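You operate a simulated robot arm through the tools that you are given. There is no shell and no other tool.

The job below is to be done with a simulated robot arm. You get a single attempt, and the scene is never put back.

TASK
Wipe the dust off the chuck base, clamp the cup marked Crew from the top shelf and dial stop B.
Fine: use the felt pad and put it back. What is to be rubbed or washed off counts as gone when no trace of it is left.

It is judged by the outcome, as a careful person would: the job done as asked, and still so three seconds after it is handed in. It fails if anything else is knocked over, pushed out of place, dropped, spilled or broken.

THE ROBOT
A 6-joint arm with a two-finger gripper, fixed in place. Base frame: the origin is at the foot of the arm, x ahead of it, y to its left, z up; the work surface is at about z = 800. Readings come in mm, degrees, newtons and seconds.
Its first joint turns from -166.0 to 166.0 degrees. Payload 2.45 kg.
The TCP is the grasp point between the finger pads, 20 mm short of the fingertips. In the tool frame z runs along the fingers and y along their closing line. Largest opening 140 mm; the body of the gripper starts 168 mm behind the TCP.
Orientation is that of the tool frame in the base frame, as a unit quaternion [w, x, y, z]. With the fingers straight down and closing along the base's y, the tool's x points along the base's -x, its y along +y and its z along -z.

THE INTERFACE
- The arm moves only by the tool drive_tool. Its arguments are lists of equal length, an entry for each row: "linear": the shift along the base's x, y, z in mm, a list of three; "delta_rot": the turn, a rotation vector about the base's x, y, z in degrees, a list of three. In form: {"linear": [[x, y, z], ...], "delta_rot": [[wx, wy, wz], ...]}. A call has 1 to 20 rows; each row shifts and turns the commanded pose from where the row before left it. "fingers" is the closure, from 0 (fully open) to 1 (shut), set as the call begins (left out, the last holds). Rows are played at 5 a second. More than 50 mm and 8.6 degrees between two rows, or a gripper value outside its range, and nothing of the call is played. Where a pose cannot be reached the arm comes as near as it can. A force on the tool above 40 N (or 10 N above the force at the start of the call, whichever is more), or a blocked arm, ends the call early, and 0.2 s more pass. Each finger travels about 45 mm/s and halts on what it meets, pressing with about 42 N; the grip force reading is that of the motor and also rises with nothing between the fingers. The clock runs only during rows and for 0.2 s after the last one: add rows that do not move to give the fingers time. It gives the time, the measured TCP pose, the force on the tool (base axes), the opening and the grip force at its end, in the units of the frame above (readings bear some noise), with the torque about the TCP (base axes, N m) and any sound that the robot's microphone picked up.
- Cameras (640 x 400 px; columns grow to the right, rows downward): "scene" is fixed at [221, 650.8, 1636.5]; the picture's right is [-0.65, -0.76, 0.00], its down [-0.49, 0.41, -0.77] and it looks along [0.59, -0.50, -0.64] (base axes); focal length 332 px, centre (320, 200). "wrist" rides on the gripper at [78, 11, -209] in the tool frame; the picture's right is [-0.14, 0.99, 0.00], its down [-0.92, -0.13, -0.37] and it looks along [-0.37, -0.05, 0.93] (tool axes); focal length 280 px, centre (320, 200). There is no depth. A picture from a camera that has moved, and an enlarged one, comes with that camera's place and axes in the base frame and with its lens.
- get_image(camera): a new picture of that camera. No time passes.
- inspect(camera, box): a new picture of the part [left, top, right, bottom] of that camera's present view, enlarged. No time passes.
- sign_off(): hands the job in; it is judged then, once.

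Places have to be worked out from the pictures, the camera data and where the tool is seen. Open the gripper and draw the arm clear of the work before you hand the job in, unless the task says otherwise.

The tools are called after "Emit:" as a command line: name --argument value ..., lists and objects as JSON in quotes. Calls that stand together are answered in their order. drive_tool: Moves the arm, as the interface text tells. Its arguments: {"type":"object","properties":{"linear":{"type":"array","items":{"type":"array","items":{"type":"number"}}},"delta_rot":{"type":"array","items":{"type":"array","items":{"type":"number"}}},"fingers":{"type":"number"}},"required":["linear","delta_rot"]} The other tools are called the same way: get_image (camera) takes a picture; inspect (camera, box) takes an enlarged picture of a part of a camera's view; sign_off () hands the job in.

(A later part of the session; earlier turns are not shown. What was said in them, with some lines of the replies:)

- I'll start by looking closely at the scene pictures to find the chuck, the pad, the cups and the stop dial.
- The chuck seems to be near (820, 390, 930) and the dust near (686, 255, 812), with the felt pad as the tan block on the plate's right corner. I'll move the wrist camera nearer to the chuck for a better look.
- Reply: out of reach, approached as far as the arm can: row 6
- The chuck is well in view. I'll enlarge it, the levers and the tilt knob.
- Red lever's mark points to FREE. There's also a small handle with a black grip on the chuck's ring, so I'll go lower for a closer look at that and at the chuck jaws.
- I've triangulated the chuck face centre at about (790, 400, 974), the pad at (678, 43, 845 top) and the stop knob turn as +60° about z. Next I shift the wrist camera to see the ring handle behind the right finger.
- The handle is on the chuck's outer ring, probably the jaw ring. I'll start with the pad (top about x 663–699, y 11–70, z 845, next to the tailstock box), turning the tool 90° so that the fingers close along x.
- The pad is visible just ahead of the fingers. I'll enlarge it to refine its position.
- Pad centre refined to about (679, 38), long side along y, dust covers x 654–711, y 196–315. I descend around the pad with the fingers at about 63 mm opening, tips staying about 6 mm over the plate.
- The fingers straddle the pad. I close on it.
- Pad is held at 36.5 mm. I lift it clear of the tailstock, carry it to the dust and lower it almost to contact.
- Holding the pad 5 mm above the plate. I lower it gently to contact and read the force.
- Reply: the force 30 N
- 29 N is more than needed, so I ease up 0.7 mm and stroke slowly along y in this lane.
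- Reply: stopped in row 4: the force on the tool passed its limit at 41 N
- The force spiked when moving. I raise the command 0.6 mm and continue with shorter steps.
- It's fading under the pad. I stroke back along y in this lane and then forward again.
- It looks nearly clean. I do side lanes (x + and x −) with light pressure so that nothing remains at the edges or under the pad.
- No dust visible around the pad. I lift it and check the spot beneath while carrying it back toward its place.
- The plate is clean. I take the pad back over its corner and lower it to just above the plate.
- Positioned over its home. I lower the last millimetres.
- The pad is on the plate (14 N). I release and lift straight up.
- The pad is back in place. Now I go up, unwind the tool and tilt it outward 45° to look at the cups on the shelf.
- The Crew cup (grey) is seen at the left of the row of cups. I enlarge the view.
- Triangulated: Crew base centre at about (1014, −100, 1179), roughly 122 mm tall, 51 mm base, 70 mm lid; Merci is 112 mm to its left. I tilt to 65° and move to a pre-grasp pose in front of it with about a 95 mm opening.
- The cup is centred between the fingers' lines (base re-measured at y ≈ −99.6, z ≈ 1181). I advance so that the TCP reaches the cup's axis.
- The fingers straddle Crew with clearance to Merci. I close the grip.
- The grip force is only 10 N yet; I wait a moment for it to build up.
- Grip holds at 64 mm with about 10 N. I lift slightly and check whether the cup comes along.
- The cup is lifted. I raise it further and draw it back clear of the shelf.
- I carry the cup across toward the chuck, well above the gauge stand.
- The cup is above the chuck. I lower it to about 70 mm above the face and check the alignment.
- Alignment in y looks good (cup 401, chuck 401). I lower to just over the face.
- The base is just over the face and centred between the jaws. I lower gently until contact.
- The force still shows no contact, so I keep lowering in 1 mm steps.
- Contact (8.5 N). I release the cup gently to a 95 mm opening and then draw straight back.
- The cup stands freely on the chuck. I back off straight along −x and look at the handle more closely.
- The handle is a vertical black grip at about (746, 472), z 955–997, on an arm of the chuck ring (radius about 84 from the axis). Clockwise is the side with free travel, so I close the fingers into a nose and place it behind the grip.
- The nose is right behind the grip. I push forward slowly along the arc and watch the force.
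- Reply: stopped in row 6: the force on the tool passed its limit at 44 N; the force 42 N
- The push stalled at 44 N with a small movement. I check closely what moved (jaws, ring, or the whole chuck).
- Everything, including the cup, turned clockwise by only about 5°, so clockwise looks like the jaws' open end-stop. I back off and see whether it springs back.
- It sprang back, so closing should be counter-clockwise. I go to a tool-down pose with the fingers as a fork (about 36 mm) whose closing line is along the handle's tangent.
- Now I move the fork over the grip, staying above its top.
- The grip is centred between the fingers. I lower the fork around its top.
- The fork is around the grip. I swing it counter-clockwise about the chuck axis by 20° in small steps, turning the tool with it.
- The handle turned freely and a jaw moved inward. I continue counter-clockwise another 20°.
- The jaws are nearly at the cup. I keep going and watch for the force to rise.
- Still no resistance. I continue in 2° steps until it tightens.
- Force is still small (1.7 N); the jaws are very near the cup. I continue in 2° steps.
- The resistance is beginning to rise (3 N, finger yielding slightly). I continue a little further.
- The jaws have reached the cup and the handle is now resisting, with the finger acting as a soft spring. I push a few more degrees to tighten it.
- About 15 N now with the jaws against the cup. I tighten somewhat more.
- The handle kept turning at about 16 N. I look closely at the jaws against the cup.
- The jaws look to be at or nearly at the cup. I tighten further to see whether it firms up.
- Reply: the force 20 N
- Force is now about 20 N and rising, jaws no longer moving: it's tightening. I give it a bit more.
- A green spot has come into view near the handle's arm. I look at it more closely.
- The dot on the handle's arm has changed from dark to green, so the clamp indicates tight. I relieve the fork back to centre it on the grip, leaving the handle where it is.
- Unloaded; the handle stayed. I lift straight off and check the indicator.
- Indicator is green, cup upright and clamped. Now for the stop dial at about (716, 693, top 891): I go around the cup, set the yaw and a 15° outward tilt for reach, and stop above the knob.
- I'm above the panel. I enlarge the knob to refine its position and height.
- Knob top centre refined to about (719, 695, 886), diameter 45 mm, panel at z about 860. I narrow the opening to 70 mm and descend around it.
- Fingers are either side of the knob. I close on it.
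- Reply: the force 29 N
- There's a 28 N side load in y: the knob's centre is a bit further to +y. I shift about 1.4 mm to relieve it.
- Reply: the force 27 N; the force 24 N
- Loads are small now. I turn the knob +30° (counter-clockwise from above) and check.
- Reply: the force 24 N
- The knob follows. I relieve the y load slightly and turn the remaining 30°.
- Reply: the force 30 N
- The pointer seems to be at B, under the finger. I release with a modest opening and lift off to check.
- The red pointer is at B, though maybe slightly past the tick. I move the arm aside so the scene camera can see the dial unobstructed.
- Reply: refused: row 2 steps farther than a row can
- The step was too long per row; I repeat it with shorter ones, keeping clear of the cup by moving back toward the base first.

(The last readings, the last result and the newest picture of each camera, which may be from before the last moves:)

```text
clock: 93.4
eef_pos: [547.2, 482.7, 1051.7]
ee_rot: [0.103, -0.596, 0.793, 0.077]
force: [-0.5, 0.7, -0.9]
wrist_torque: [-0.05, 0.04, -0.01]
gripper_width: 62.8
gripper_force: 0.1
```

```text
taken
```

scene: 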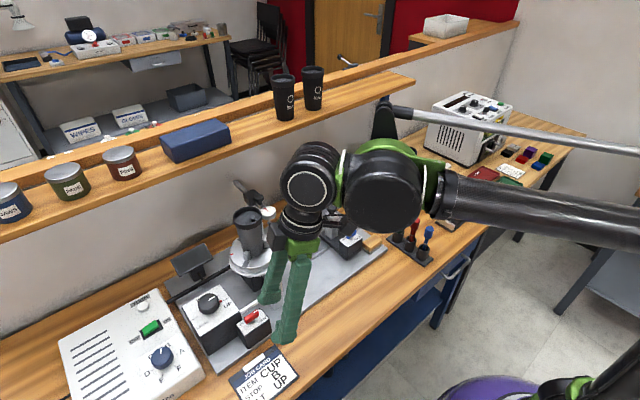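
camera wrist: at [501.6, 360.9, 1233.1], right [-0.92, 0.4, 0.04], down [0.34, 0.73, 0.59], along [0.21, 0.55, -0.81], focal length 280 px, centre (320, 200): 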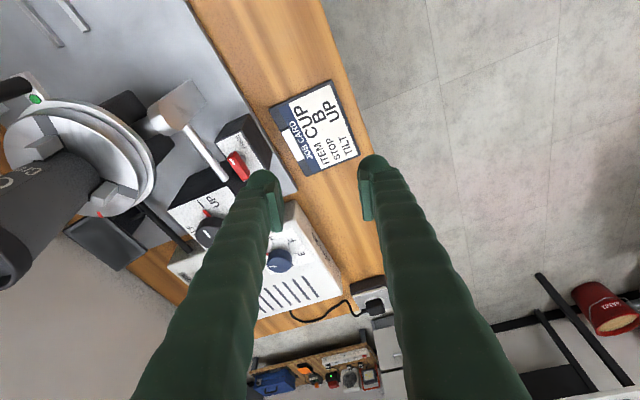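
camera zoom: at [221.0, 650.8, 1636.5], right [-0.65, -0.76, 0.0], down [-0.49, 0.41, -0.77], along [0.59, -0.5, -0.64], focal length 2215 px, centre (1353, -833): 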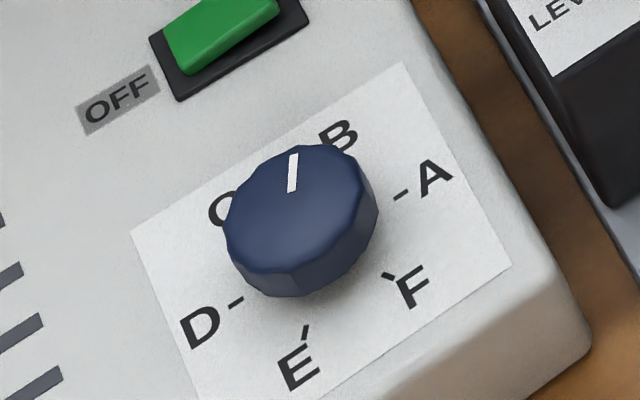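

From the scene view the knob's mark points to azimuth about −29°, with B at about −30° (A at −90°), so stop B is dialled in accurately. The clamp's dot is still green. I open the gripper and draw the arm up and clear.

Emit:
drive_tool --linear '[[-5, -30, 30], [-5, -30, 30], [-5, -35, 30], [-5, -35, 30], [-5, -35, 30], [-5, -35, 30], [-5, -35, 30], [-5, -35, 30], [0, 0, 0]]' --delta_rot '[[0, 0, 0], [0, 0, 0], [0, 0, 0], [0, 0, 0], [0, 0, 0], [0, 0, 0], [0, 0, 0], [0, 0, 0], [0, 0, 0]]' --fingers 0.0

Emit:
get_image --camera "scene"

Emit:
inspect --camera "scene" --box '[190, 190, 400, 320]'

Emit:
get_image --camera "wrist"

```text
clock: 95.4
eef_pos: [506.1, 212.0, 1291.7]
ee_rot: [0.103, -0.597, 0.792, 0.078]
force: [-0.6, 0.6, 0.0]
wrist_torque: [0.01, 0.01, 0.03]
gripper_width: 139.8
gripper_force: 0.0
```

```text
taken
```

scene: 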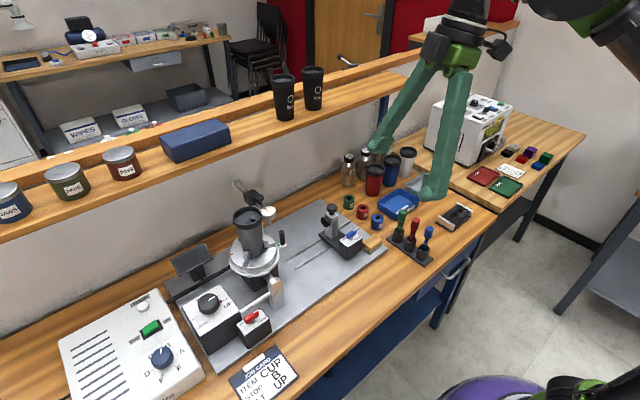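

```text
3.05 times, centred on (295, 255) of scene
camera zoom: at [221.0, 650.8, 1636.5], right [-0.65, -0.76, 0.0], down [-0.49, 0.41, -0.77], along [0.59, -0.5, -0.64], focal length 1013 px, centre (396, 32)
```

zoom: 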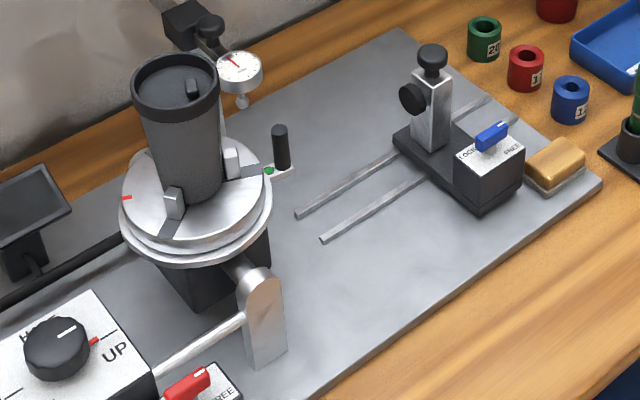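

```text
taken
camera wrist: at [460.1, 89.7, 1474.3], right [-0.92, 0.4, 0.04], down [0.34, 0.73, 0.59], along [0.21, 0.55, -0.8], focal length 280 px, centre (320, 200)
```

wrist: 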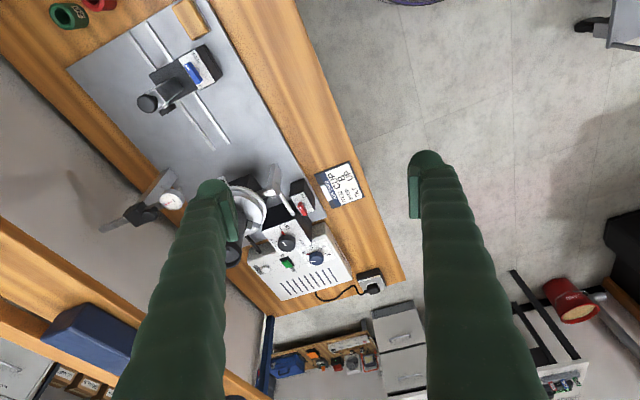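

The chuck, with the cup clamped and the dot still green, has indexed round, evidently following the dialled stop. I wait a moment and check that it has settled.

Emit:
drive_tool --linear '[[0, 0, 0], [0, 0, 0], [0, 0, 0], [0, 0, 0], [0, 0, 0], [0, 0, 0], [0, 0, 0], [0, 0, 0], [0, 0, 0], [0, 0, 0]]' --delta_rot '[[0, 0, 0], [0, 0, 0], [0, 0, 0], [0, 0, 0], [0, 0, 0], [0, 0, 0], [0, 0, 0], [0, 0, 0], [0, 0, 0], [0, 0, 0]]'

Emit:
inspect --camera "scene" --box '[190, 190, 400, 320]'

Emit:
inspect --camera "scene" --box '[60, 280, 220, 400]'

Emit:
inspect --camera "scene" --box '[225, 200, 295, 270]'

```text
clock: 97.6
eef_pos: [506.1, 210.9, 1291.7]
ee_rot: [0.104, -0.597, 0.792, 0.078]
force: [-0.6, -0.7, -0.3]
wrist_torque: [-0.03, 0.02, 0.02]
gripper_width: 140.2
gripper_force: 0.0
```

```text
3.05 times, centred on (295, 255) of scene
camera zoom: at [221.0, 650.8, 1636.5], right [-0.65, -0.76, 0.0], down [-0.49, 0.41, -0.77], along [0.59, -0.5, -0.64], focal length 1013 px, centre (396, 32)
```

zoom: 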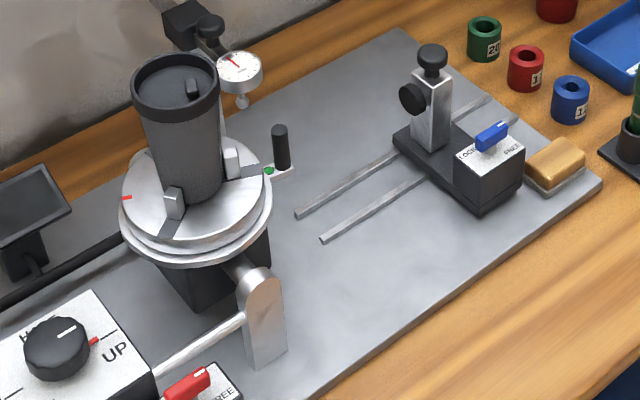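

```text
3.33 times, centred on (140, 340) of scene
camera zoom: at [221.0, 650.8, 1636.5], right [-0.65, -0.76, 0.0], down [-0.49, 0.41, -0.77], along [0.59, -0.5, -0.64], focal length 1108 px, centre (920, -267)
```

zoom: 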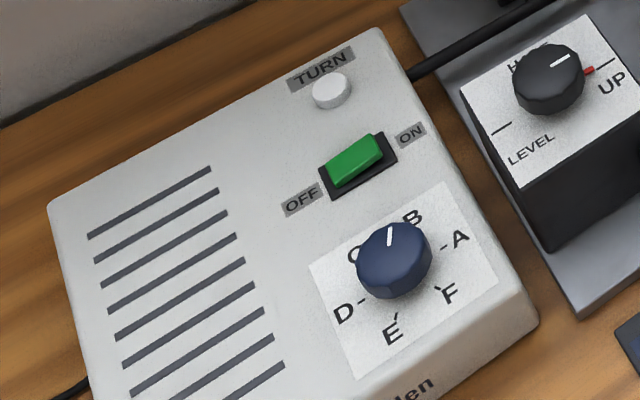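

```text
5.71 times, centred on (260, 235) of scene
camera zoom: at [221.0, 650.8, 1636.5], right [-0.65, -0.76, 0.0], down [-0.49, 0.41, -0.77], along [0.59, -0.5, -0.64], focal length 1899 px, centre (663, 0)
```

zoom: 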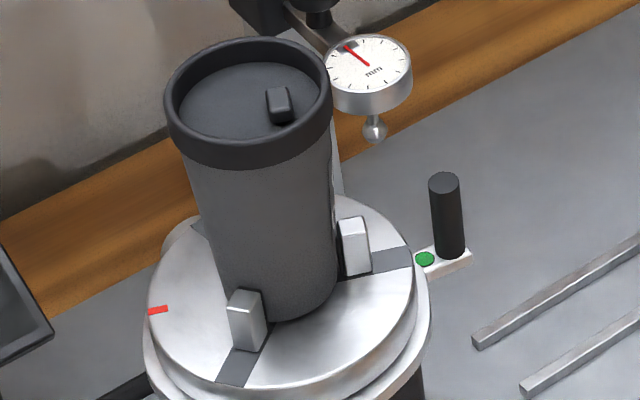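

The chuck has settled at stop B. The cup marked Crew stands upright in the jaws with the clamp dot green. The plate is clean, the pad is back, the dial reads B, the tilt is still UP and the arm is clear. I hand the job in.

Emit:
sign_off

```text
The job is handed in.
```

The job is done and handed in: the chuck base is clean, the Crew cup is clamped in the chuck and the stop is dialled to B.

- **Dust:** I wiped the base with the felt pad until no trace showed, then put the pad back on its corner of the plate.
- **Cup:** Crew came off the top shelf and stands upright in the three jaws. I turned the ring handle until it resisted, and the dot on the handle's arm changed from dark to green. I took that to mean it is clamped. The other two cups on the shelf were not touched.
- **Stop:** The dial's mark lines up with B to within a degree or two. The tilt knob was already at UP, as the job card asks, so I left it alone.

**Chuck turned:** after I set the dial, the chuck turned by itself, presumably to stop B, taking the cup and handle round with it. It had stopped moving when I handed in, and the dot was still green.

I left the red and blue LOCK/FREE levers at FREE, as I found them. The gripper is open and the arm is clear of the bench.
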